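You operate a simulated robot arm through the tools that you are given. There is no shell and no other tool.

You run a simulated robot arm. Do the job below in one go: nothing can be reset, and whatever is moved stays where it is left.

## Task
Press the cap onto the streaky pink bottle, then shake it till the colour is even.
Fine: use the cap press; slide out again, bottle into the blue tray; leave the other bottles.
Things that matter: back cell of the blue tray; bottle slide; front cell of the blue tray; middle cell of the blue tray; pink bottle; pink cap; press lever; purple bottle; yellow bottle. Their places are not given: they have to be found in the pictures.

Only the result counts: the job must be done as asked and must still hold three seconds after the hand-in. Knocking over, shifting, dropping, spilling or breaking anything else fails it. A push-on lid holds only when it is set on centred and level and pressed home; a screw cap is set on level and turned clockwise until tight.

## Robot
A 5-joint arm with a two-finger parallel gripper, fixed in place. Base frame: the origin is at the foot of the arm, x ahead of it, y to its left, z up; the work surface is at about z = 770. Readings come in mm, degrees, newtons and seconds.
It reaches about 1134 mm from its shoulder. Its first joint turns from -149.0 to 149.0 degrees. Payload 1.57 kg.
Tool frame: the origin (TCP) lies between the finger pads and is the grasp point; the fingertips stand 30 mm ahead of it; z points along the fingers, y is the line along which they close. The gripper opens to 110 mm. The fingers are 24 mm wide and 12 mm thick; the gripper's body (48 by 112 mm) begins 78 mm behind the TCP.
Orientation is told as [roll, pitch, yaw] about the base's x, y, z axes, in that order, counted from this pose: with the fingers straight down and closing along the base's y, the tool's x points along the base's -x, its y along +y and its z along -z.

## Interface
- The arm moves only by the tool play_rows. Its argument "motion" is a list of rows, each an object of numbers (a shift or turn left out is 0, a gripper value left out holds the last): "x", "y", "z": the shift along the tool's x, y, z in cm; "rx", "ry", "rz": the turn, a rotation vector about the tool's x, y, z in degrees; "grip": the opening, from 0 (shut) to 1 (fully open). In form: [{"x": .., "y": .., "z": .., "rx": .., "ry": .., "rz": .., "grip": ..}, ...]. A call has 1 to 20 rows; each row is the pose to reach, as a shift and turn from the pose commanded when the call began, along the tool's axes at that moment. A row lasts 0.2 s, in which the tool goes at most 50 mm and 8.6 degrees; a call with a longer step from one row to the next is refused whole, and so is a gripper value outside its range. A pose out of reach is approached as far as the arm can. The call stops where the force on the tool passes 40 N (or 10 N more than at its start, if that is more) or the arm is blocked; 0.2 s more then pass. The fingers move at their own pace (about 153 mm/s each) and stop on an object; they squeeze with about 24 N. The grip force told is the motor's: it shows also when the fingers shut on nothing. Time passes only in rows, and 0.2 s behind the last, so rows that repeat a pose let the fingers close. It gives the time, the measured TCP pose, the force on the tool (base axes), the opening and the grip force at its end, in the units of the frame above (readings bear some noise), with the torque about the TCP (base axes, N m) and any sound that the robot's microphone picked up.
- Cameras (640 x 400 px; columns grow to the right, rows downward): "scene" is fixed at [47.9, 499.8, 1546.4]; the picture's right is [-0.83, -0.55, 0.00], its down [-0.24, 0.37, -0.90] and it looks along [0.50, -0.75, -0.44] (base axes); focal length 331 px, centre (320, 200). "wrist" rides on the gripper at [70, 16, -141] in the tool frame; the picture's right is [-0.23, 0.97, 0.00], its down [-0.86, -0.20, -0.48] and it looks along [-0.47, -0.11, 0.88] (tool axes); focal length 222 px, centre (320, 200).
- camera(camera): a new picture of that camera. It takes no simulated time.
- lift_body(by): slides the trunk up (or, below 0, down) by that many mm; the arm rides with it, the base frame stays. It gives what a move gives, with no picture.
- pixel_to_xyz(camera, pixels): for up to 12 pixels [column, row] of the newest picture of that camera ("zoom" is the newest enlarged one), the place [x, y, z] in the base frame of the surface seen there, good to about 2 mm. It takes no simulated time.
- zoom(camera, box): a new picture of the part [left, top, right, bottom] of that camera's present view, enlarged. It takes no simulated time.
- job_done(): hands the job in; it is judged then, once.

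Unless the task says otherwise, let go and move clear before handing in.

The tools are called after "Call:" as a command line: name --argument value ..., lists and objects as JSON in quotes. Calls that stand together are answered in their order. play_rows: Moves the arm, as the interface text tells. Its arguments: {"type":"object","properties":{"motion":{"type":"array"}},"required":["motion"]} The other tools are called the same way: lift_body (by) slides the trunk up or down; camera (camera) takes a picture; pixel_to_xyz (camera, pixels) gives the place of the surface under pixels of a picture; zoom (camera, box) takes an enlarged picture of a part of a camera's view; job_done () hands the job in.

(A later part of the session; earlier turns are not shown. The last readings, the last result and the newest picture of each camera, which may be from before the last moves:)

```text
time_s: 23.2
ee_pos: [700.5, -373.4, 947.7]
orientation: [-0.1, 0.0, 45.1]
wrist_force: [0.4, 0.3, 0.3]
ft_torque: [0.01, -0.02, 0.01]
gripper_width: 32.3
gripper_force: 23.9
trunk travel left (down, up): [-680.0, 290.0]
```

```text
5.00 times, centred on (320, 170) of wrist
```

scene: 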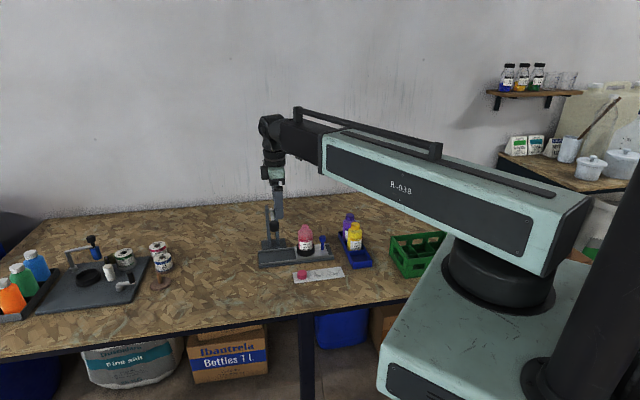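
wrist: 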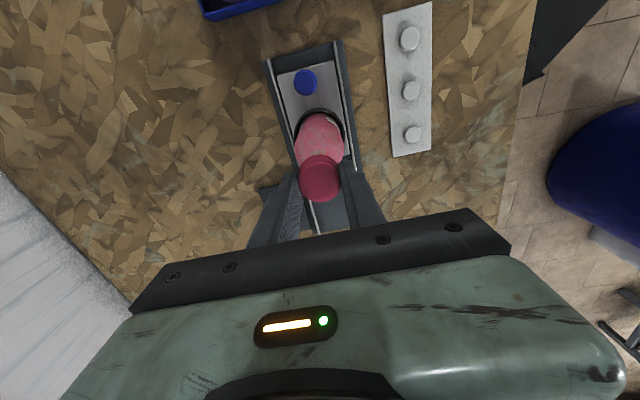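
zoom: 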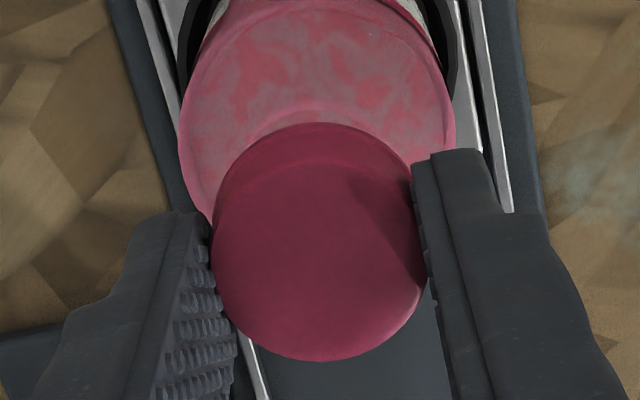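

The cap and neck now line up to within about 0.2 mm in the scene view. I'll lower 9 mm, then step down gently watching the force.

Call:
lift_body --by -9

Call:
lift_body --by -2

Call:
lift_body --by -2

Call:
zoom --camera "scene" --box '[285, 210, 325, 235]'

```text
time_s: 23.8
ee_pos: [700.8, -373.0, 937.6]
orientation: [0.0, 0.0, 45.0]
wrist_force: [-0.1, 0.0, 0.0]
ft_torque: [0.01, 0.02, -0.02]
gripper_width: 32.1
gripper_force: 24.0
trunk travel left (down, up): [-671.0, 299.0]
```

```text
time_s: 24.3
ee_pos: [700.9, -374.0, 936.0]
orientation: [0.0, 0.0, 45.1]
wrist_force: [-0.3, 1.0, -0.4]
ft_torque: [-0.03, 0.0, 0.01]
gripper_width: 32.5
gripper_force: 24.5
trunk travel left (down, up): [-669.0, 301.0]
```

```text
time_s: 24.8
ee_pos: [699.7, -373.5, 933.2]
orientation: [-0.1, 0.1, 45.0]
wrist_force: [-0.1, -0.6, -0.7]
ft_torque: [0.01, -0.02, -0.02]
gripper_width: 32.1
gripper_force: 23.9
trunk travel left (down, up): [-667.0, 303.0]
```

```text
16.00 times, centred on (305, 222) of scene
```

zoom: 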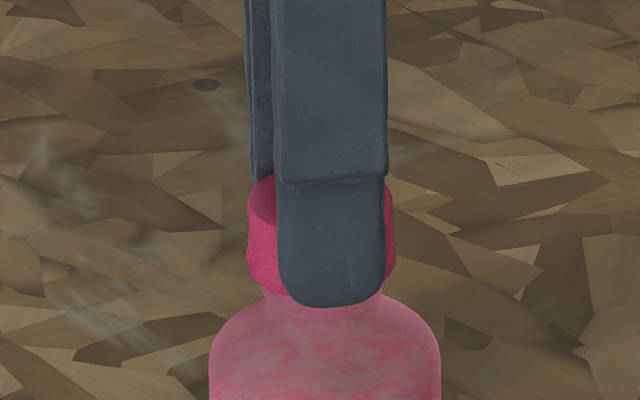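

No contact force yet, and the cap skirt now surrounds the rim. I'll keep lowering in 1.5 mm steps.

Call:
lift_body --by -1.5

Call:
lift_body --by -1.5

Call:
lift_body --by -1.5

Call:
lift_body --by -1.5

```text
time_s: 25.3
ee_pos: [700.6, -373.8, 932.2]
orientation: [0.0, 0.0, 45.1]
wrist_force: [-0.7, 0.5, -0.2]
ft_torque: [-0.01, 0.02, 0.02]
gripper_width: 32.3
gripper_force: 24.3
trunk travel left (down, up): [-666.0, 304.0]
```

```text
time_s: 25.8
ee_pos: [700.8, -374.4, 930.6]
orientation: [0.0, 0.0, 45.0]
wrist_force: [-0.3, -0.5, 0.3]
ft_torque: [-0.02, 0.0, 0.02]
gripper_width: 32.1
gripper_force: 23.7
trunk travel left (down, up): [-664.0, 306.0]
```

```text
time_s: 26.4
ee_pos: [700.0, -373.6, 929.4]
orientation: [0.0, 0.1, 45.0]
wrist_force: [0.4, 0.5, -0.3]
ft_torque: [-0.01, -0.02, 0.0]
gripper_width: 32.2
gripper_force: 24.3
trunk travel left (down, up): [-663.0, 307.0]
```

```text
time_s: 26.9
ee_pos: [700.7, -373.4, 927.7]
orientation: [0.0, 0.0, 45.0]
wrist_force: [0.4, 0.3, 0.5]
ft_torque: [0.02, 0.01, 0.03]
gripper_width: 32.5
gripper_force: 23.9
trunk travel left (down, up): [-661.0, 309.0]
```

Still free at TCP z≈928. I'll continue stepping down and check the view.

Call:
lift_body --by -1

Call:
lift_body --by -1

Call:
zoom --camera "scene" --box '[285, 210, 325, 235]'

```text
time_s: 27.4
ee_pos: [700.0, -373.2, 926.6]
orientation: [0.0, 0.0, 45.1]
wrist_force: [-0.1, 0.7, 0.0]
ft_torque: [0.02, 0.0, 0.02]
gripper_width: 32.3
gripper_force: 24.1
trunk travel left (down, up): [-660.0, 310.0]
```

```text
time_s: 27.9
ee_pos: [700.9, -374.2, 926.5]
orientation: [0.0, 0.0, 45.0]
wrist_force: [-0.3, 0.6, 1.0]
ft_torque: [-0.04, 0.0, 0.02]
gripper_width: 32.6
gripper_force: 24.0
trunk travel left (down, up): [-659.0, 311.0]
```

```text
16.00 times, centred on (305, 222) of scene
```

zoom: 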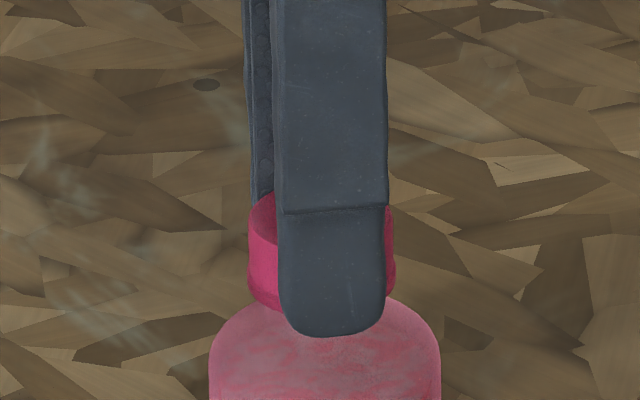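

Still no contact at TCP z≈926. Continuing in 1 mm steps.

Call:
lift_body --by -1

Call:
lift_body --by -1

Call:
lift_body --by -1

Call:
lift_body --by -1

```text
time_s: 28.4
ee_pos: [700.7, -373.5, 925.8]
orientation: [0.0, 0.1, 45.0]
wrist_force: [0.1, 0.2, -0.8]
ft_torque: [0.02, -0.01, -0.02]
gripper_width: 32.3
gripper_force: 23.8
trunk travel left (down, up): [-658.0, 312.0]
```

```text
time_s: 28.9
ee_pos: [701.0, -375.2, 924.1]
orientation: [0.0, 0.0, 45.0]
wrist_force: [0.3, -0.9, -0.3]
ft_torque: [-0.02, -0.01, 0.01]
gripper_width: 32.2
gripper_force: 24.1
trunk travel left (down, up): [-657.0, 313.0]
```

```text
time_s: 29.4
ee_pos: [699.8, -374.3, 922.0]
orientation: [-0.1, 0.0, 45.0]
wrist_force: [-0.6, -0.2, -1.1]
ft_torque: [-0.01, 0.0, 0.04]
gripper_width: 32.3
gripper_force: 24.3
trunk travel left (down, up): [-656.0, 314.0]
```

```text
time_s: 29.9
ee_pos: [699.9, -373.7, 921.1]
orientation: [0.0, 0.0, 45.1]
wrist_force: [-0.3, -0.4, 0.6]
ft_torque: [0.02, -0.02, 0.0]
gripper_width: 32.2
gripper_force: 24.2
trunk travel left (down, up): [-655.0, 315.0]
```

The TCP is at about 922, so the cap top is near z≈908, just above the rim at 905. I'll check the view before going further.

Call:
zoom --camera "scene" --box '[285, 210, 325, 235]'

Call:
zoom --camera "wrist" --box '[280, 130, 360, 210]'

Call:
pixel_to_xyz --camera "zoom" --pixels '[[320, 250], [280, 250], [360, 250], [320, 310], [320, 200]]'

```text
16.00 times, centred on (305, 222) of scene
```

zoom: 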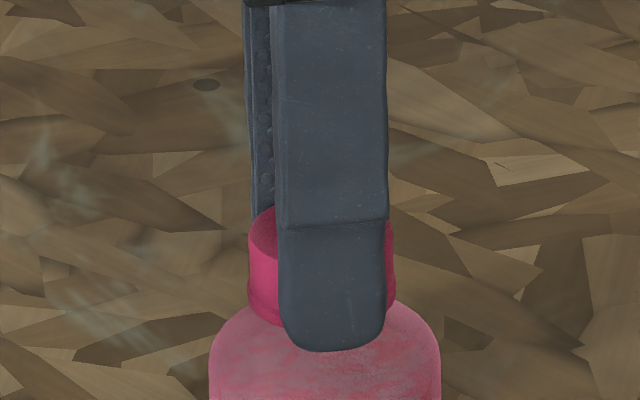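

```text
5.00 times, centred on (320, 170) of wrist
```

zoom: 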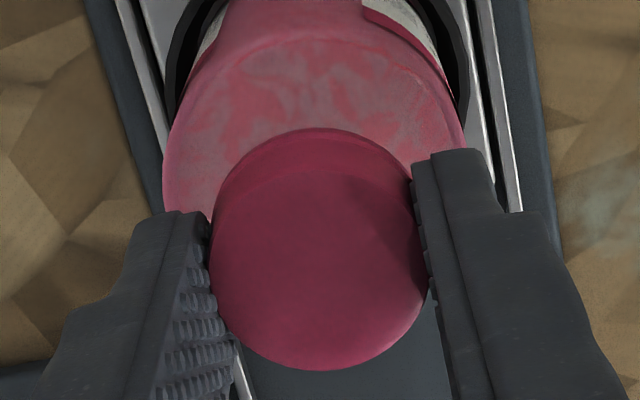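

```text
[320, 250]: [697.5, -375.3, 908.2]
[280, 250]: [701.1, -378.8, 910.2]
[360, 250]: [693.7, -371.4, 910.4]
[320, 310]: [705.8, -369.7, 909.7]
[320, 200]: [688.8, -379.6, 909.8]
```

The cap slid up slightly in the fingers: its top reads z≈910 across the face and level, so it's resting on the neck bead. I'll open the gripper gently and look.

Call:
play_rows --motion '[{"grip": 0.33}, {"grip": 0.38}, {"grip": 0.5}, {"grip": 0.6}, {"grip": 0.6}]'

Call:
zoom --camera "wrist" --box '[280, 130, 360, 210]'

Call:
zoom --camera "scene" --box '[285, 210, 325, 235]'

```text
time_s: 31.1
ee_pos: [700.4, -375.2, 921.2]
orientation: [0.0, 0.0, 45.0]
wrist_force: [1.1, 0.4, 0.4]
ft_torque: [-0.02, 0.0, 0.01]
gripper_width: 66.1
gripper_force: 0.0
trunk travel left (down, up): [-655.0, 315.0]
```

```text
5.00 times, centred on (320, 170) of wrist
```

zoom: 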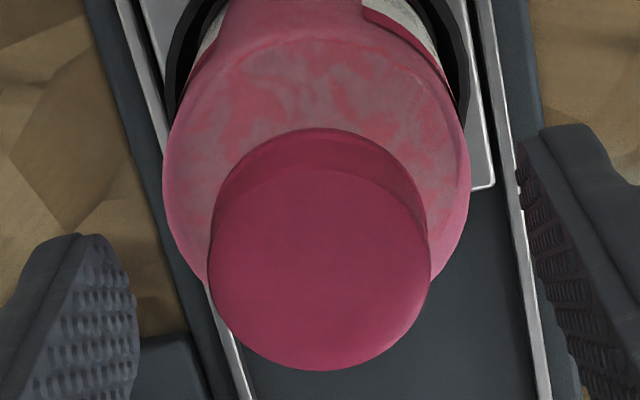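

```text
16.00 times, centred on (305, 222) of scene
```

zoom: 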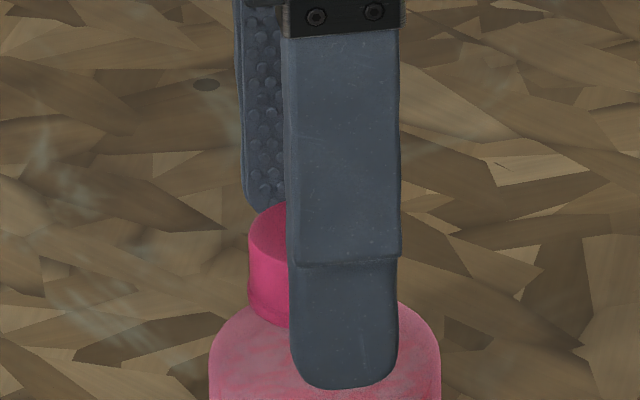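

The cap stayed put and level on the neck after release. I'll raise the gripper clear and inspect it.

Call:
lift_body --by 30

Call:
lift_body --by 70

Call:
zoom --camera "scene" --box '[285, 210, 325, 235]'

Call:
zoom --camera "wrist" --box '[270, 80, 370, 200]'

```text
time_s: 31.9
ee_pos: [700.2, -374.0, 951.5]
orientation: [0.0, -0.1, 45.0]
wrist_force: [0.8, 0.4, 0.0]
ft_torque: [-0.05, -0.01, 0.05]
gripper_width: 66.0
gripper_force: 0.1
trunk travel left (down, up): [-685.0, 285.0]
```

```text
time_s: 33.0
ee_pos: [700.3, -373.4, 1021.3]
orientation: [-0.1, -0.1, 45.1]
wrist_force: [-0.4, 0.6, -0.2]
ft_torque: [-0.01, -0.02, -0.03]
gripper_width: 66.0
gripper_force: 0.1
trunk travel left (down, up): [-755.0, 215.0]
```

```text
16.00 times, centred on (305, 222) of scene
```

zoom: 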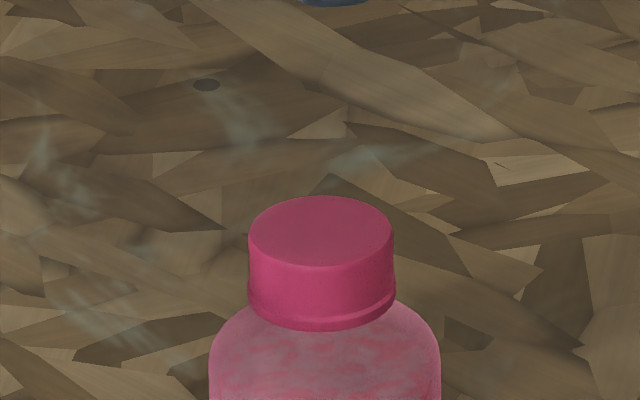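

```text
3.33 times, centred on (320, 140) of wrist
```

zoom: 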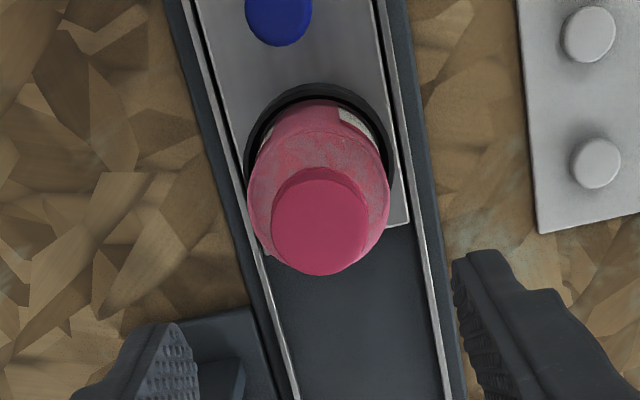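

The cap sits level and centred. Next I'll locate the blue handle accurately; it is nearly below the camera at wrist pixel (307,80).

Call:
zoom --camera "wrist" --box '[280, 55, 344, 95]'

```text
10.00 times, centred on (312, 75) of wrist
```

zoom: 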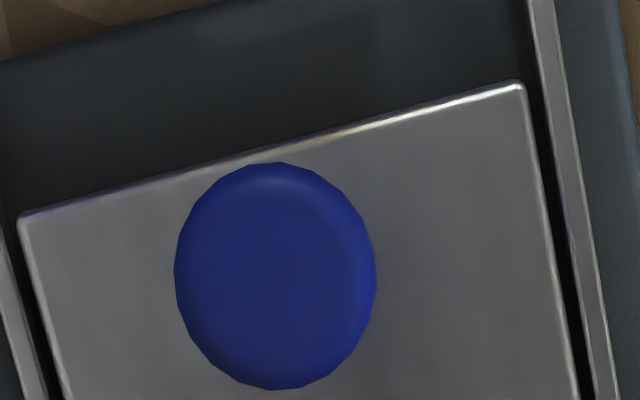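

Call:
pixel_to_xyz --camera "zoom" --pixels '[[275, 275], [182, 275], [368, 275], [275, 170], [275, 382], [210, 200], [340, 350], [210, 350], [340, 200], [20, 216], [520, 84], [560, 300]]'

Call:
zoom --camera "scene" --box '[300, 220, 350, 260]'

Call:
pixel_to_xyz --camera "zoom" --pixels '[[320, 200], [290, 250], [280, 300]]'

```text
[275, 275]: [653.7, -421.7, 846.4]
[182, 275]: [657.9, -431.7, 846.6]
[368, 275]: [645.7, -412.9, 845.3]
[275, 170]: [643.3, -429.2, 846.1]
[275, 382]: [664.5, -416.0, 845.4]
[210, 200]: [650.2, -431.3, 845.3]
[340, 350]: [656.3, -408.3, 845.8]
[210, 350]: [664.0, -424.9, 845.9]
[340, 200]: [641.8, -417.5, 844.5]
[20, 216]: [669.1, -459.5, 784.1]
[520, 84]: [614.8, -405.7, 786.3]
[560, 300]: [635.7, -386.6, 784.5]
```

```text
10.00 times, centred on (325, 240) of scene
```

zoom: 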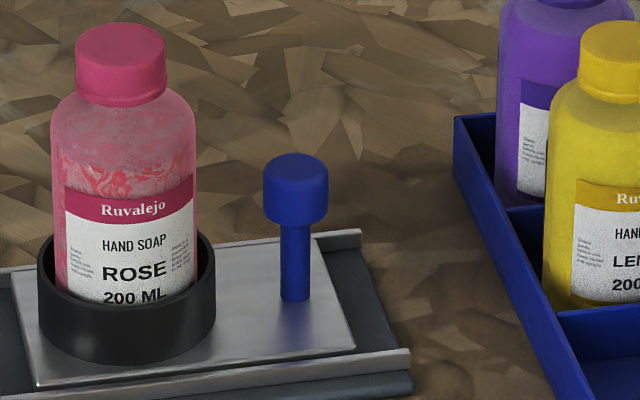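

```text
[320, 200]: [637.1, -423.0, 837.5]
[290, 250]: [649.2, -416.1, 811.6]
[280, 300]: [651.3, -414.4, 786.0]
```

The handle centre is at (653.1,-421.5), top z 846, about 24 mm in diameter, and on the slide's centre line. I'll move over it and lower the open gripper around the knob.

Call:
play_rows --motion '[{"x": 3.3}, {"x": 6.68}, {"x": 6.68}, {"x": 6.68}]'

Call:
lift_body --by -120

Call:
camera --camera "wrist"

Call:
camera --camera "scene"

```text
time_s: 34.0
ee_pos: [652.1, -421.9, 1021.8]
orientation: [0.0, 0.0, 45.0]
wrist_force: [0.0, 0.3, -0.4]
ft_torque: [0.0, 0.04, -0.01]
gripper_width: 66.3
gripper_force: 0.1
trunk travel left (down, up): [-755.0, 215.0]
```

```text
time_s: 35.5
ee_pos: [651.5, -421.1, 902.0]
orientation: [0.0, -0.1, 45.0]
wrist_force: [0.7, -0.1, -0.9]
ft_torque: [0.01, 0.01, -0.03]
gripper_width: 66.1
gripper_force: 0.0
trunk travel left (down, up): [-635.0, 335.0]
```

```text
taken
```

wrist: 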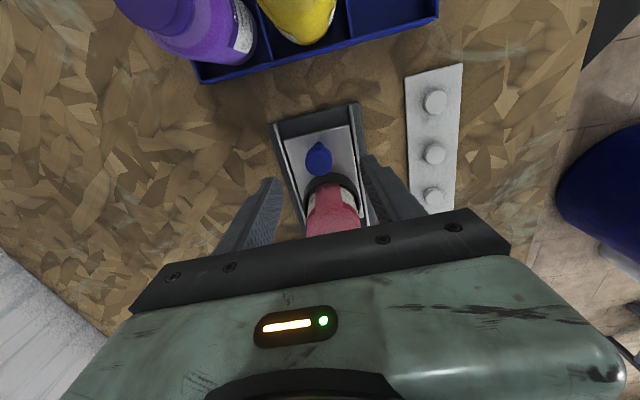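

```text
taken
```

scene: 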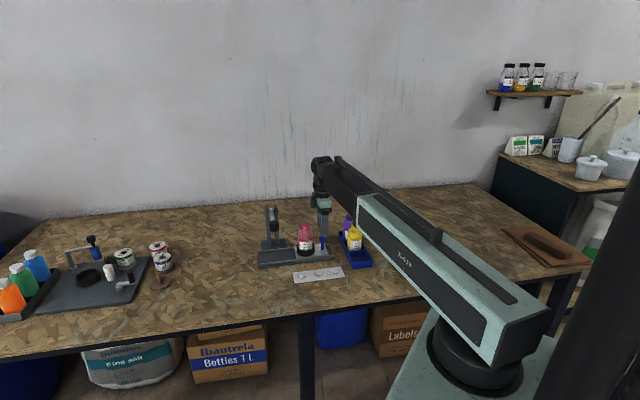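

The gripper is above the handle with ample clearance. I'll lower 64 mm so the knob is between the pads.

Call:
lift_body --by -64

Call:
zoom --camera "wrist" --box '[240, 120, 400, 240]'

Call:
zoom --camera "scene" --box '[250, 170, 380, 280]'

```text
time_s: 36.5
ee_pos: [652.0, -420.3, 839.6]
orientation: [0.0, 0.0, 45.0]
wrist_force: [0.3, -0.7, 0.0]
ft_torque: [-0.02, -0.03, -0.02]
gripper_width: 65.9
gripper_force: 0.0
trunk travel left (down, up): [-571.0, 399.0]
```

```text
3.33 times, centred on (320, 180) of wrist
```

zoom: 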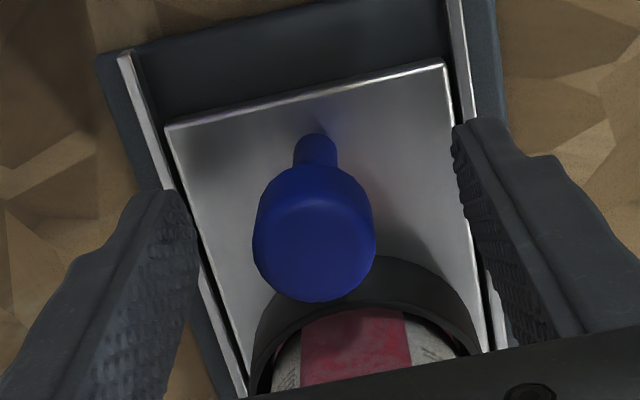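

```text
3.64 times, centred on (315, 225) of scene
```

zoom: 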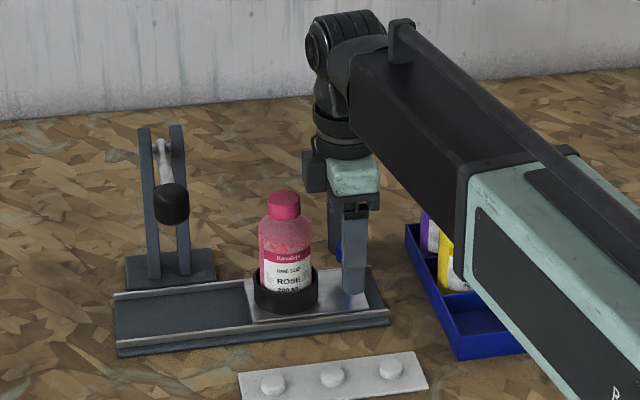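

The handle knob is centred between the pads. I'll close on it.

Call:
play_rows --motion '[{"grip": 0.4}, {"grip": 0.3}, {"grip": 0.22}, {"grip": 0.15}, {"grip": 0.1}, {"grip": 0.1}]'

Call:
zoom --camera "wrist" --box '[240, 120, 400, 240]'

```text
time_s: 37.9
ee_pos: [651.9, -422.2, 837.8]
orientation: [-0.1, 0.0, 45.0]
wrist_force: [11.1, -9.6, 9.2]
ft_torque: [0.14, 0.32, 0.01]
gripper_width: 25.7
gripper_force: 36.8
trunk travel left (down, up): [-571.0, 399.0]
```

```text
3.33 times, centred on (320, 180) of wrist
```

zoom: 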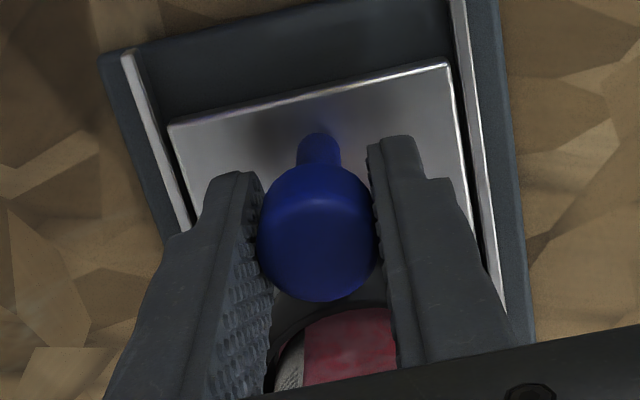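

Clamping gave a sideways force of about 15 N along -v, so the gripper is slightly off-centre. I'll shift a little that way to relieve it.

Call:
play_rows --motion '[{"y": -0.05}, {"y": -0.05}]'

```text
time_s: 38.5
ee_pos: [653.3, -422.0, 837.4]
orientation: [0.0, 0.0, 44.9]
wrist_force: [10.2, -8.7, 9.2]
ft_torque: [-0.17, -0.01, 0.0]
gripper_width: 25.6
gripper_force: 36.9
trunk travel left (down, up): [-571.0, 399.0]
```

The force barely changed. I'll open slightly, let it settle, and close again at the new position.

Call:
play_rows --motion '[{"grip": 0.3}, {"grip": 0.3}]'

Call:
zoom --camera "wrist" --box '[280, 150, 360, 210]'

```text
time_s: 39.1
ee_pos: [653.7, -421.6, 838.4]
orientation: [0.0, 0.0, 45.0]
wrist_force: [-1.0, -0.3, -0.2]
ft_torque: [0.0, 0.01, -0.02]
gripper_width: 32.8
gripper_force: 0.0
trunk travel left (down, up): [-571.0, 399.0]
```

```text
6.67 times, centred on (320, 180) of wrist
```

zoom: 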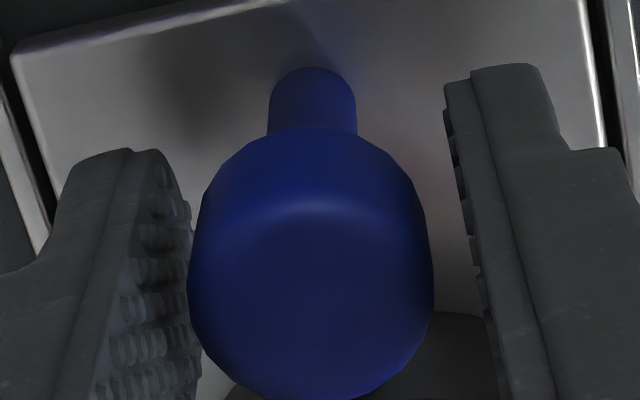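

The view shows a bigger gap on the right than the left, so the handle is about 2 mm toward -v. I'll shift the gripper 2 mm that way and recheck.

Call:
play_rows --motion '[{"y": -0.1}, {"y": -0.2}, {"y": -0.2}]'

Call:
zoom --camera "wrist" --box '[280, 150, 360, 210]'

```text
time_s: 39.9
ee_pos: [654.3, -422.4, 838.9]
orientation: [0.1, 0.0, 45.0]
wrist_force: [-0.2, -0.8, 0.8]
ft_torque: [0.0, -0.01, 0.01]
gripper_width: 32.9
gripper_force: 0.0
trunk travel left (down, up): [-571.0, 399.0]
```

```text
6.67 times, centred on (320, 180) of wrist
```

zoom: 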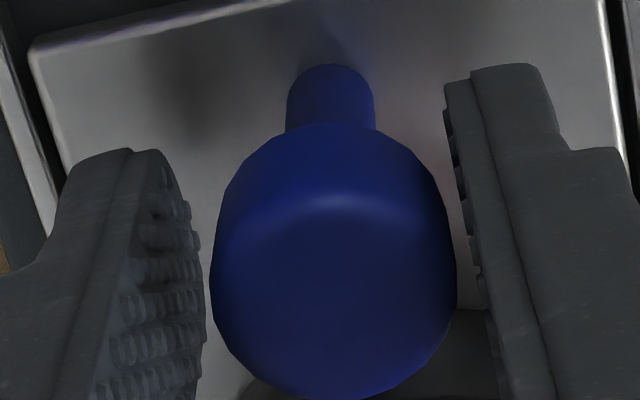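

Gaps look nearly balanced. I'll close and check the force.

Call:
play_rows --motion '[{"y": -0.05, "grip": 0.27}, {"y": -0.05, "grip": 0.23}, {"y": -0.05, "grip": 0.18}, {"y": -0.05, "grip": 0.18}]'

```text
time_s: 40.9
ee_pos: [655.0, -423.3, 837.5]
orientation: [0.0, 0.0, 45.0]
wrist_force: [-6.8, 7.1, -3.3]
ft_torque: [-0.05, -0.08, -0.02]
gripper_width: 29.1
gripper_force: 4.6
trunk travel left (down, up): [-571.0, 399.0]
```

Now the force is along +v (about 10 N), so I overshot slightly. I'll move back 1 mm and let it close.

Call:
play_rows --motion '[{"y": 0.1, "grip": 0.18}, {"y": 0.1, "grip": 0.18}, {"y": 0.1, "grip": 0.15}, {"y": 0.1, "grip": 0.15}]'

```text
time_s: 41.9
ee_pos: [653.7, -422.4, 837.6]
orientation: [0.1, 0.1, 45.0]
wrist_force: [-8.6, 8.5, -4.1]
ft_torque: [-0.06, 0.02, -0.02]
gripper_width: 27.3
gripper_force: 6.1
trunk travel left (down, up): [-571.0, 399.0]
```

Only the +v finger is touching (width 27.3 versus a 25.6 mm knob), so I'll move about 0.8 mm further to +v.

Call:
play_rows --motion '[{"y": 0.08, "grip": 0.15}, {"y": 0.08, "grip": 0.15}, {"y": 0.08, "grip": 0.15}]'

```text
time_s: 42.7
ee_pos: [653.6, -421.6, 837.7]
orientation: [0.0, 0.0, 45.0]
wrist_force: [-6.4, 6.8, -1.0]
ft_torque: [0.19, 0.19, -0.04]
gripper_width: 25.7
gripper_force: 37.0
trunk travel left (down, up): [-571.0, 399.0]
```

Both fingers grip now (37 N) with about 9 N sideways. A final 0.4 mm shift should balance it, then I'll start the push along +u.

Call:
play_rows --motion '[{"y": 0.04}, {"y": 0.04}]'

Call:
play_rows --motion '[{"x": -0.4}, {"x": -0.9}, {"x": -1.5}, {"x": -2.1}, {"x": -2.7}, {"x": -3.2}, {"x": -3.5}, {"x": -3.5}]'

Call:
zoom --camera "scene" --box '[240, 180, 380, 280]'

```text
time_s: 43.3
ee_pos: [652.7, -420.6, 837.2]
orientation: [0.0, -0.1, 45.0]
wrist_force: [-2.0, 1.6, 3.8]
ft_torque: [0.15, 0.31, 0.02]
gripper_width: 25.9
gripper_force: 37.5
trunk travel left (down, up): [-571.0, 399.0]
```

```text
time_s: 45.1
ee_pos: [678.3, -398.1, 837.5]
orientation: [0.0, 0.1, 45.0]
wrist_force: [5.1, -4.6, 11.8]
ft_torque: [0.01, 0.45, 0.02]
gripper_width: 25.6
gripper_force: 36.7
trunk travel left (down, up): [-571.0, 399.0]
```

```text
4.00 times, centred on (310, 230) of scene
```

zoom: 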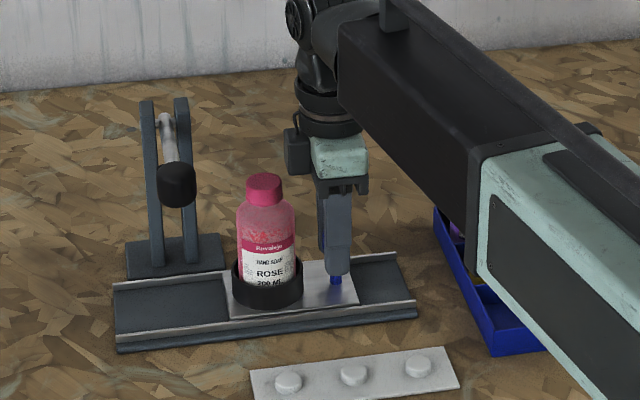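

The carriage moved 35 mm smoothly and the bottle stands steady. I'll continue another 45 mm.

Call:
play_rows --motion '[{"x": -0.4}, {"x": -0.9}, {"x": -1.5}, {"x": -2.1}, {"x": -2.7}, {"x": -3.3}, {"x": -3.9}, {"x": -4.3}, {"x": -4.5}, {"x": -4.5}]'

Call:
zoom --camera "scene" --box '[240, 180, 380, 280]'

Call:
zoom --camera "scene" --box '[265, 200, 325, 240]'

```text
time_s: 47.3
ee_pos: [708.9, -365.5, 838.6]
orientation: [-0.1, 0.1, 45.0]
wrist_force: [7.7, -8.4, 14.7]
ft_torque: [0.19, 0.26, 0.01]
gripper_width: 25.7
gripper_force: 37.2
trunk travel left (down, up): [-571.0, 399.0]
```

```text
4.00 times, centred on (310, 230) of scene
```

zoom: 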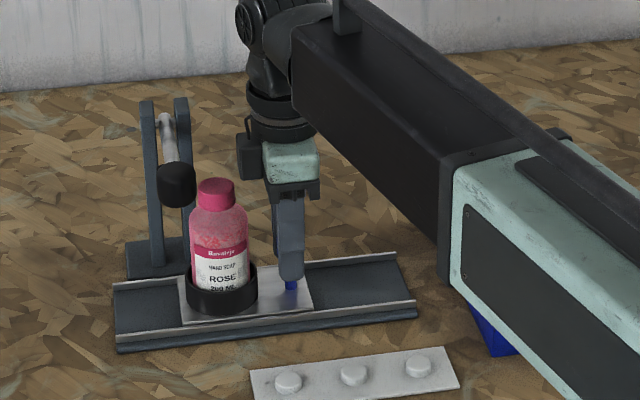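

```text
10.00 times, centred on (295, 220) of scene
```

zoom: 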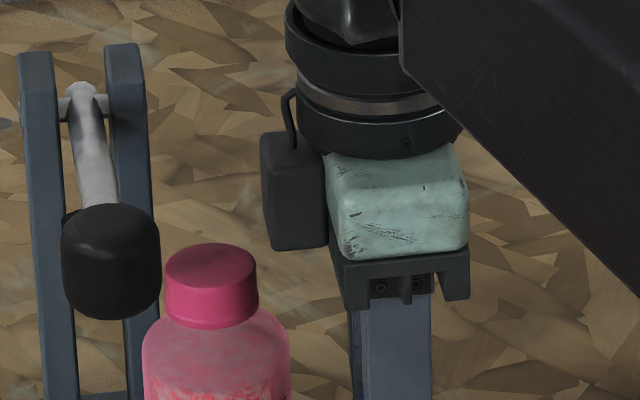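

The travel so far is 80 mm, with a small sideways force of 11 N that I'll relieve slightly. I'll go 28 mm further and check against the lever.

Call:
play_rows --motion '[{"x": -0.4, "y": -0.02}, {"x": -0.9, "y": -0.04}, {"x": -1.4, "y": -0.04}, {"x": -1.9, "y": -0.04}, {"x": -2.4, "y": -0.04}, {"x": -2.7, "y": -0.04}, {"x": -2.8, "y": -0.04}, {"x": -2.8, "y": -0.04}]'

Call:
zoom --camera "scene" --box '[245, 195, 325, 255]'

Call:
camera --camera "wrist"

```text
time_s: 49.1
ee_pos: [729.1, -345.4, 837.5]
orientation: [0.0, 0.1, 45.0]
wrist_force: [0.8, -0.1, 4.7]
ft_torque: [-0.14, -0.22, -0.06]
gripper_width: 25.7
gripper_force: 36.7
trunk travel left (down, up): [-571.0, 399.0]
```

```text
6.67 times, centred on (285, 225) of scene
```

zoom: 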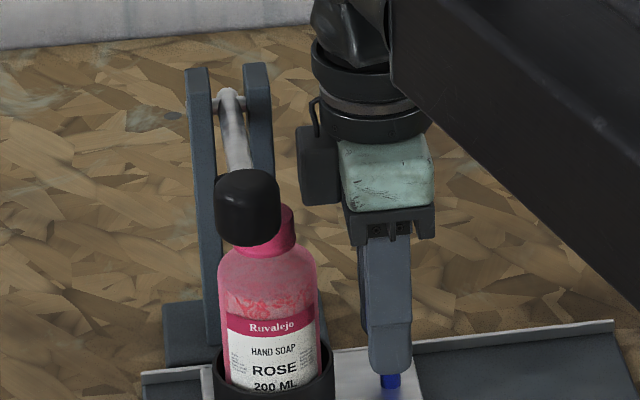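

```text
taken
```

wrist: 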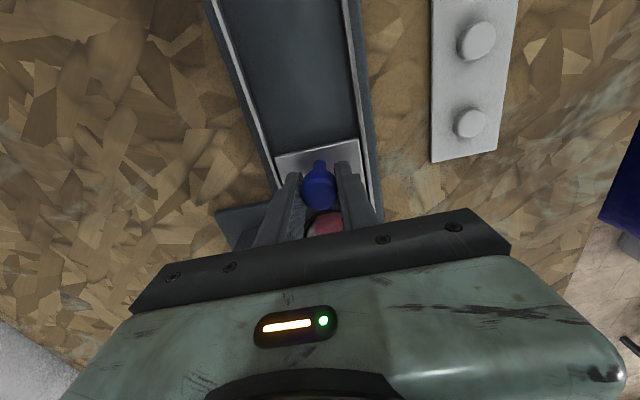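

The bottle is nearly under the lever, with about 8 mm left by my estimate. I'll advance in small steps watching for a stop.

Call:
play_rows --motion '[{"x": -0.2}, {"x": -0.4}, {"x": -0.5}, {"x": -0.5}]'

Call:
play_rows --motion '[{"x": -0.1}, {"x": -0.2}, {"x": -0.3}, {"x": -0.3}]'

Call:
zoom --camera "scene" --box '[245, 195, 325, 255]'

```text
time_s: 50.1
ee_pos: [733.2, -341.8, 838.8]
orientation: [0.1, -0.1, 45.1]
wrist_force: [1.0, 0.9, 5.5]
ft_torque: [0.3, 0.21, -0.05]
gripper_width: 25.8
gripper_force: 36.9
trunk travel left (down, up): [-571.0, 399.0]
```

```text
time_s: 51.1
ee_pos: [734.8, -339.6, 838.8]
orientation: [-0.1, 0.1, 45.0]
wrist_force: [2.7, 0.5, 7.6]
ft_torque: [0.2, 0.19, -0.01]
gripper_width: 26.1
gripper_force: 37.2
trunk travel left (down, up): [-571.0, 399.0]
```

```text
6.67 times, centred on (285, 225) of scene
```

zoom: 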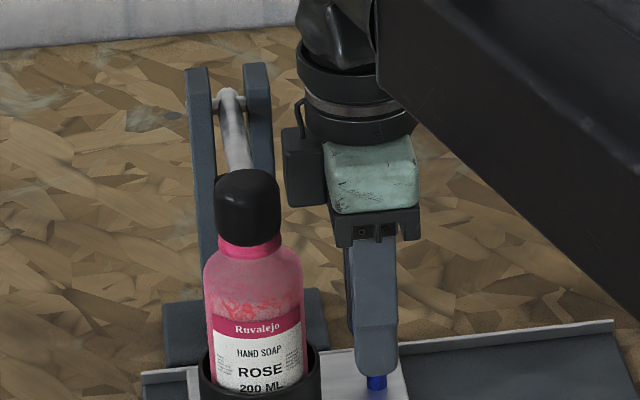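

No stop was felt, and by calculation the bottle is at (783,-291), matching the foot at (782,-292). I'll let go of the handle, rise, and check alignment from above.

Call:
play_rows --motion '[{"grip": 0.28}, {"grip": 0.4}, {"grip": 0.5}, {"grip": 0.5}]'

Call:
lift_body --by 200

Call:
camera --camera "wrist"

Call:
zoom --camera "scene" --box '[245, 195, 325, 255]'

```text
time_s: 52.1
ee_pos: [735.6, -339.8, 838.0]
orientation: [0.0, 0.0, 44.9]
wrist_force: [-0.1, -0.2, 0.2]
ft_torque: [0.0, 0.0, 0.02]
gripper_width: 54.7
gripper_force: 0.0
trunk travel left (down, up): [-571.0, 399.0]
```

```text
time_s: 54.2
ee_pos: [734.9, -341.7, 1037.9]
orientation: [0.0, 0.1, 45.0]
wrist_force: [0.2, -1.0, 0.5]
ft_torque: [0.01, -0.03, 0.0]
gripper_width: 54.8
gripper_force: 0.1
trunk travel left (down, up): [-771.0, 199.0]
```

```text
taken
```

wrist: 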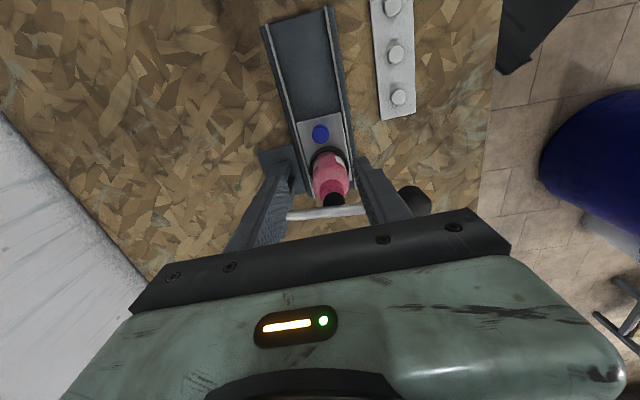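

```text
6.67 times, centred on (285, 225) of scene
```

zoom: 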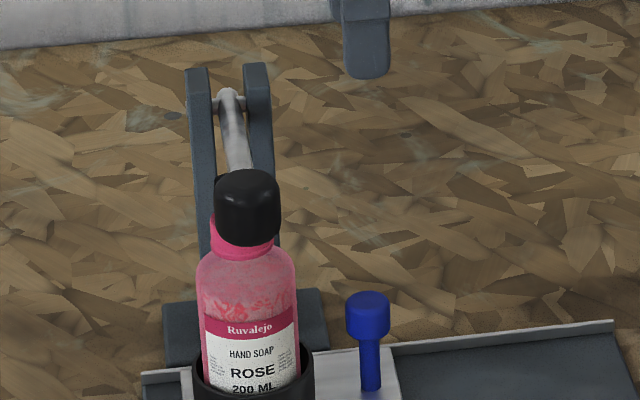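

The bottle appears to have shifted about 3 mm further along the slide after I released it, perhaps into a detent. I'll rise a bit and put the camera straight above the bottle and foot to check.

Call:
lift_body --by 30

Call:
play_rows --motion '[{"x": -4, "y": -0.5}, {"x": -8, "y": -1}, {"x": -12, "y": -1.4}, {"x": -13.88, "y": -1.53}, {"x": -13.88, "y": -1.53}, {"x": -13.88, "y": -1.53}]'

Call:
camera --camera "wrist"

Call:
zoom --camera "wrist" --box '[270, 40, 370, 120]'

```text
time_s: 55.0
ee_pos: [735.3, -340.1, 1067.9]
orientation: [0.1, 0.0, 45.0]
wrist_force: [0.6, 0.4, 0.8]
ft_torque: [0.01, 0.0, 0.03]
gripper_width: 55.0
gripper_force: 0.0
trunk travel left (down, up): [-801.0, 169.0]
```

```text
time_s: 56.4
ee_pos: [844.1, -252.1, 1067.7]
orientation: [0.0, 0.0, 45.0]
wrist_force: [-0.3, 0.1, -0.3]
ft_torque: [0.01, 0.03, 0.0]
gripper_width: 55.2
gripper_force: 0.0
trunk travel left (down, up): [-801.0, 169.0]
```

```text
taken
```

wrist: 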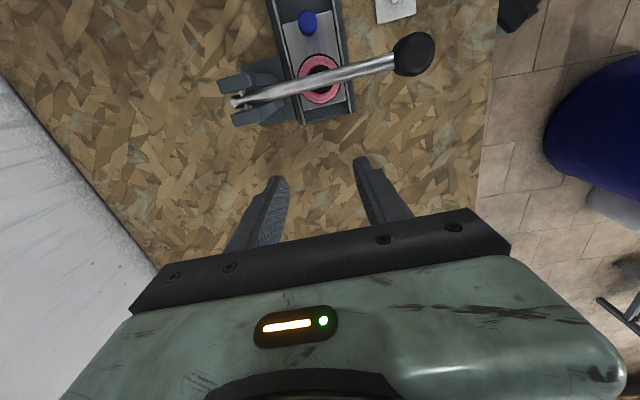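

```text
5.00 times, centred on (320, 80) of wrist
```

zoom: 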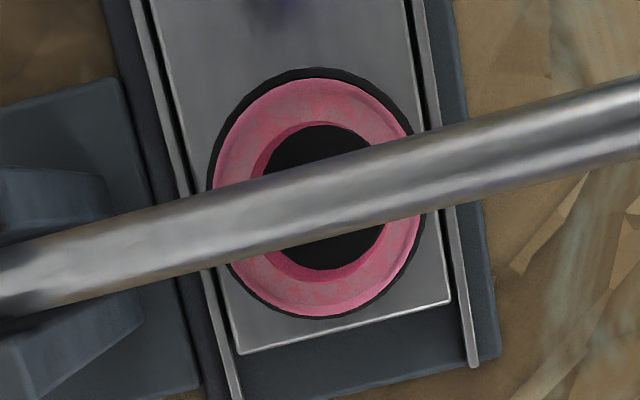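

From above, the black foot is well centred over the cap (foot ≈(317,198), bottle ≈(316,196) in the zoom). I'll measure the knob from here, then press it.

Call:
zoom --camera "wrist" --box '[364, 20, 460, 90]'

Call:
pixel_to_xyz --camera "zoom" --pixels '[[320, 200], [260, 190], [380, 160], [330, 130], [340, 270], [230, 260], [420, 200], [400, 120], [60, 280], [150, 260]]'

```text
5.71 times, centred on (412, 55) of wrist
```

zoom: 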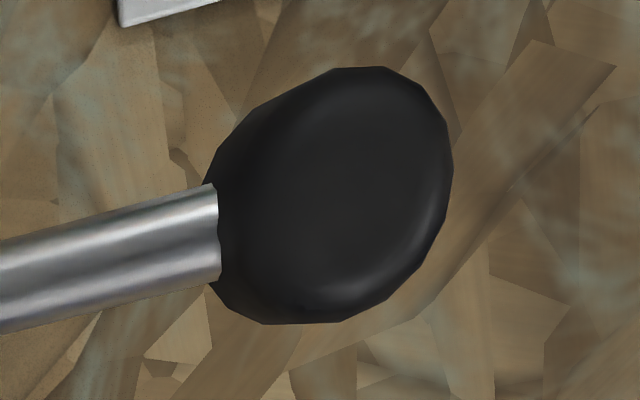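

```text
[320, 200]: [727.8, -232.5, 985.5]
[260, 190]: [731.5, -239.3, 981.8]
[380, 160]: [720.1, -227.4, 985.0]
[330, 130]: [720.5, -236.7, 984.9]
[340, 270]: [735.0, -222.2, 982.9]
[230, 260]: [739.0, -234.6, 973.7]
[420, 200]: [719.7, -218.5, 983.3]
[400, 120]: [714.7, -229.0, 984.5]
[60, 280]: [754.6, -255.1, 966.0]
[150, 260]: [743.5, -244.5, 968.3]
```

The knob has a flat top at z≈985 centred near (722,-228). I'll close the fingers, move over it and lower to just above.

Call:
play_rows --motion '[{"x": 2, "y": 3, "grip": 0.2}, {"x": 4, "y": 6, "grip": 0}, {"x": 6, "y": 9, "grip": 0}, {"x": 6.91, "y": 10.34, "grip": 0}, {"x": 6.91, "y": 10.34, "grip": 0}, {"x": 6.91, "y": 10.34, "grip": 0}]'

Call:
lift_body --by -46

Call:
camera --camera "wrist"

Call:
zoom --camera "scene" --box '[245, 175, 325, 255]'

```text
time_s: 57.8
ee_pos: [723.7, -227.9, 1067.4]
orientation: [0.0, 0.0, 45.0]
wrist_force: [-0.5, 0.0, -0.2]
ft_torque: [-0.03, -0.01, 0.01]
gripper_width: 0.0
gripper_force: 20.6
trunk travel left (down, up): [-801.0, 169.0]
```

```text
time_s: 58.7
ee_pos: [723.8, -227.6, 1021.9]
orientation: [0.0, 0.0, 45.1]
wrist_force: [-0.1, -0.3, -1.4]
ft_torque: [0.01, 0.02, 0.01]
gripper_width: 0.0
gripper_force: 20.9
trunk travel left (down, up): [-755.0, 215.0]
```

```text
taken
```

wrist: 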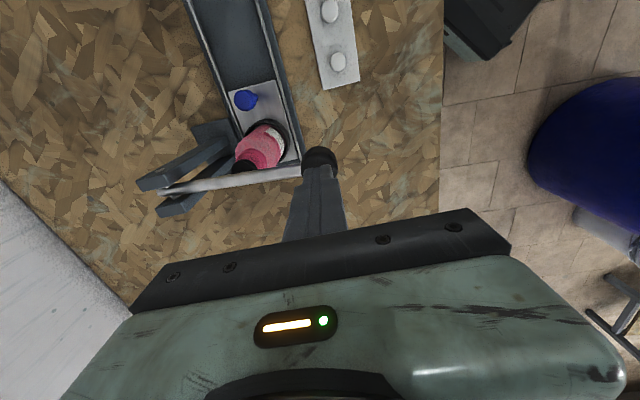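

```text
5.00 times, centred on (285, 215) of scene
```

zoom: 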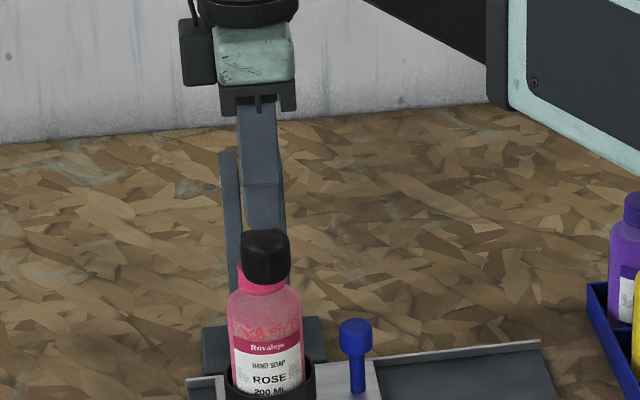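

The closed fingertips are right over the knob. I'll lower in small steps and watch the force.

Call:
lift_body --by -10

Call:
lift_body --by -8

Call:
zoom --camera "scene" --box '[245, 195, 325, 245]'

```text
time_s: 59.3
ee_pos: [722.2, -228.1, 1012.6]
orientation: [0.0, -0.1, 44.9]
wrist_force: [-0.3, 0.6, 1.3]
ft_torque: [0.01, -0.02, 0.01]
gripper_width: 0.0
gripper_force: 21.2
trunk travel left (down, up): [-745.0, 225.0]
```

```text
time_s: 59.8
ee_pos: [723.8, -228.3, 1004.7]
orientation: [0.0, 0.0, 45.0]
wrist_force: [-0.5, 0.0, 0.9]
ft_torque: [0.01, -0.02, 0.01]
gripper_width: 0.0
gripper_force: 21.6
trunk travel left (down, up): [-737.0, 233.0]
```

```text
8.00 times, centred on (285, 220) of scene
```

zoom: 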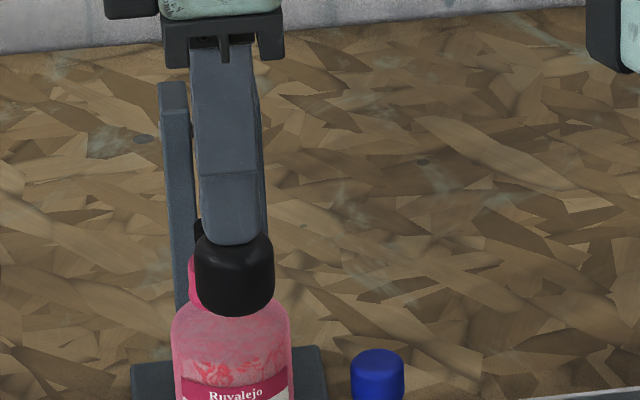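

The lever is moving down with only about 1 N. I'll continue in steps.

Call:
lift_body --by -8

Call:
lift_body --by -8

Call:
zoom --camera "scene" --box '[245, 195, 325, 245]'

```text
time_s: 60.4
ee_pos: [723.1, -227.2, 996.4]
orientation: [0.0, 0.0, 45.1]
wrist_force: [-0.2, -0.5, 1.7]
ft_torque: [0.0, 0.02, 0.01]
gripper_width: 0.2
gripper_force: 21.3
trunk travel left (down, up): [-729.0, 241.0]
```

```text
time_s: 61.0
ee_pos: [722.4, -227.6, 988.3]
orientation: [-0.1, -0.1, 45.0]
wrist_force: [-0.8, 0.2, 1.2]
ft_torque: [0.05, -0.01, -0.02]
gripper_width: 0.2
gripper_force: 21.1
trunk travel left (down, up): [-721.0, 249.0]
```

```text
8.00 times, centred on (285, 220) of scene
```

zoom: 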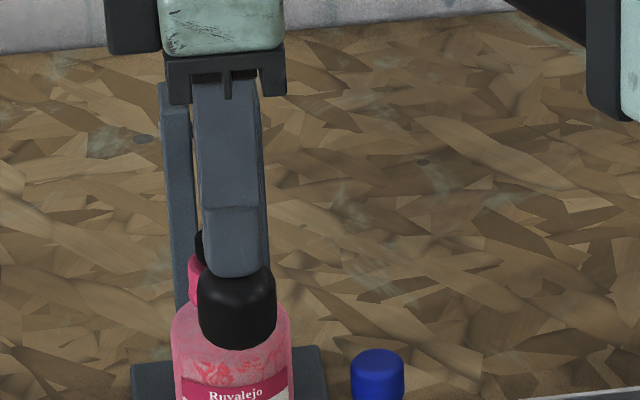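

The knob is down about 27 mm, still easy. Continuing with smaller steps to the cap contact.

Call:
lift_body --by -6

Call:
lift_body --by -4

Call:
lift_body --by -4

Call:
lift_body --by -3

```text
time_s: 61.5
ee_pos: [721.9, -227.5, 981.7]
orientation: [0.0, 0.0, 45.0]
wrist_force: [0.5, 1.3, 9.8]
ft_torque: [0.06, -0.01, -0.02]
gripper_width: 0.1
gripper_force: 21.1
trunk travel left (down, up): [-715.0, 255.0]
heard: snap
```

```text
time_s: 62.0
ee_pos: [721.6, -227.3, 979.9]
orientation: [0.0, -0.1, 45.0]
wrist_force: [5.4, -0.4, 23.5]
ft_torque: [0.03, -0.15, -0.05]
gripper_width: 0.2
gripper_force: 21.7
trunk travel left (down, up): [-711.0, 259.0]
```

```text
time_s: 62.4
ee_pos: [721.0, -227.3, 977.9]
orientation: [-0.2, -0.1, 45.0]
wrist_force: [3.0, 0.4, 30.9]
ft_torque: [0.01, -0.03, -0.16]
gripper_width: 0.0
gripper_force: 21.3
trunk travel left (down, up): [-710.0, 260.0]
stopped: the force on the tool passed its limit at 46 N (the readings are from after the stop); the commanded pose is now the measured one
```

```text
time_s: 62.8
ee_pos: [722.2, -227.7, 978.3]
orientation: [-0.3, -0.1, 45.0]
wrist_force: [0.5, 0.9, 36.7]
ft_torque: [0.07, -0.03, -0.15]
gripper_width: 0.3
gripper_force: 20.8
trunk travel left (down, up): [-709.0, 261.0]
stopped: the force on the tool passed its limit at 48 N (the readings are from after the stop); the commanded pose is now the measured one
```

I heard a snap, so the cap clicked home, and further pressing only met a hard stop. I'll raise the gripper and see whether the lever returns.

Call:
lift_body --by 8

Call:
lift_body --by 60

Call:
zoom --camera "scene" --box '[245, 195, 325, 245]'

Call:
camera --camera "wrist"

```text
time_s: 63.3
ee_pos: [723.3, -228.9, 984.6]
orientation: [-0.3, -0.1, 45.0]
wrist_force: [-2.2, -0.6, 4.0]
ft_torque: [0.02, 0.05, 0.02]
gripper_width: 0.1
gripper_force: 21.4
trunk travel left (down, up): [-717.0, 253.0]
```

```text
time_s: 64.3
ee_pos: [724.0, -228.3, 1044.5]
orientation: [-0.2, -0.2, 45.0]
wrist_force: [0.1, -0.4, -0.1]
ft_torque: [0.0, 0.01, -0.01]
gripper_width: 0.1
gripper_force: 21.8
trunk travel left (down, up): [-777.0, 193.0]
```

```text
8.00 times, centred on (285, 220) of scene
```

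zoom: 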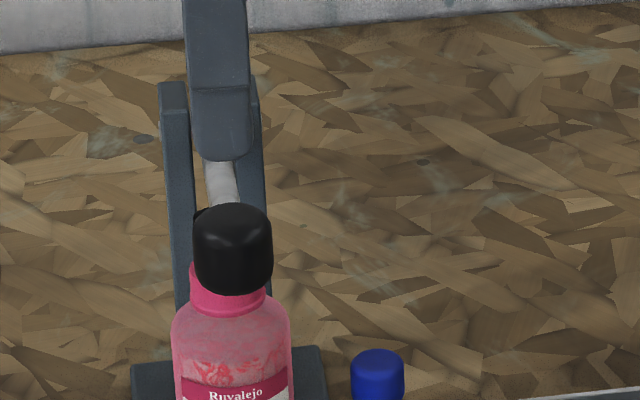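

```text
taken
```

wrist: 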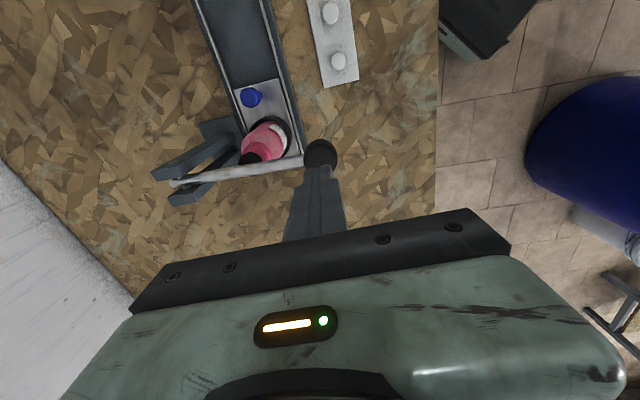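

The lever sprang back up and the cap is home. Now I'll locate the handle again (wrist pixel about (251,97)) to pull the carriage out.

Call:
zoom --camera "wrist" --box '[219, 77, 283, 117]'

```text
10.00 times, centred on (251, 97) of wrist
```

zoom: 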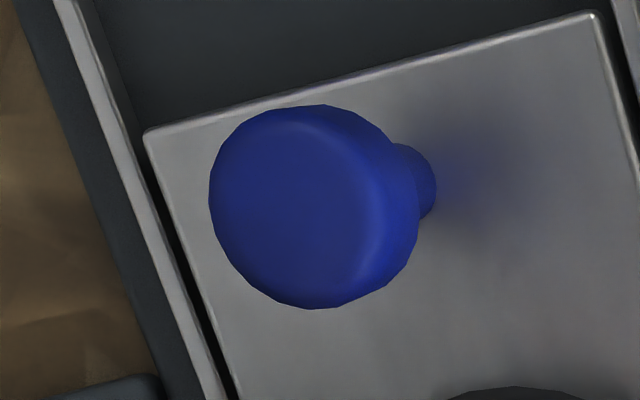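

Call:
pixel_to_xyz --camera "zoom" --pixels '[[293, 207], [218, 207], [372, 207], [293, 112], [293, 302], [240, 140], [346, 275], [240, 275], [346, 140], [148, 132], [592, 16], [300, 200]]'

Call:
play_rows --motion '[{"rx": -0.28, "ry": -0.07}, {"rx": -0.28, "ry": -0.07}]'

```text
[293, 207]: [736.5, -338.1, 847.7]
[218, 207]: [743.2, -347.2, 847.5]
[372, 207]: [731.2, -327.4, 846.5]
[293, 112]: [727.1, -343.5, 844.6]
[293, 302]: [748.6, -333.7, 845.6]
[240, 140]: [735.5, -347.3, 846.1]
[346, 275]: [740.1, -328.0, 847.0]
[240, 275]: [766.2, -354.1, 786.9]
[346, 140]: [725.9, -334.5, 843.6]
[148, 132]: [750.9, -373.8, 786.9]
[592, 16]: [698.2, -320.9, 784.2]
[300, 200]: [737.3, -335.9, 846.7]
```

```text
time_s: 64.9
ee_pos: [724.7, -227.1, 1043.7]
orientation: [0.1, -0.2, 44.9]
wrist_force: [0.1, -0.2, -0.3]
ft_torque: [0.01, -0.01, 0.0]
gripper_width: 0.0
gripper_force: 21.4
trunk travel left (down, up): [-777.0, 193.0]
```

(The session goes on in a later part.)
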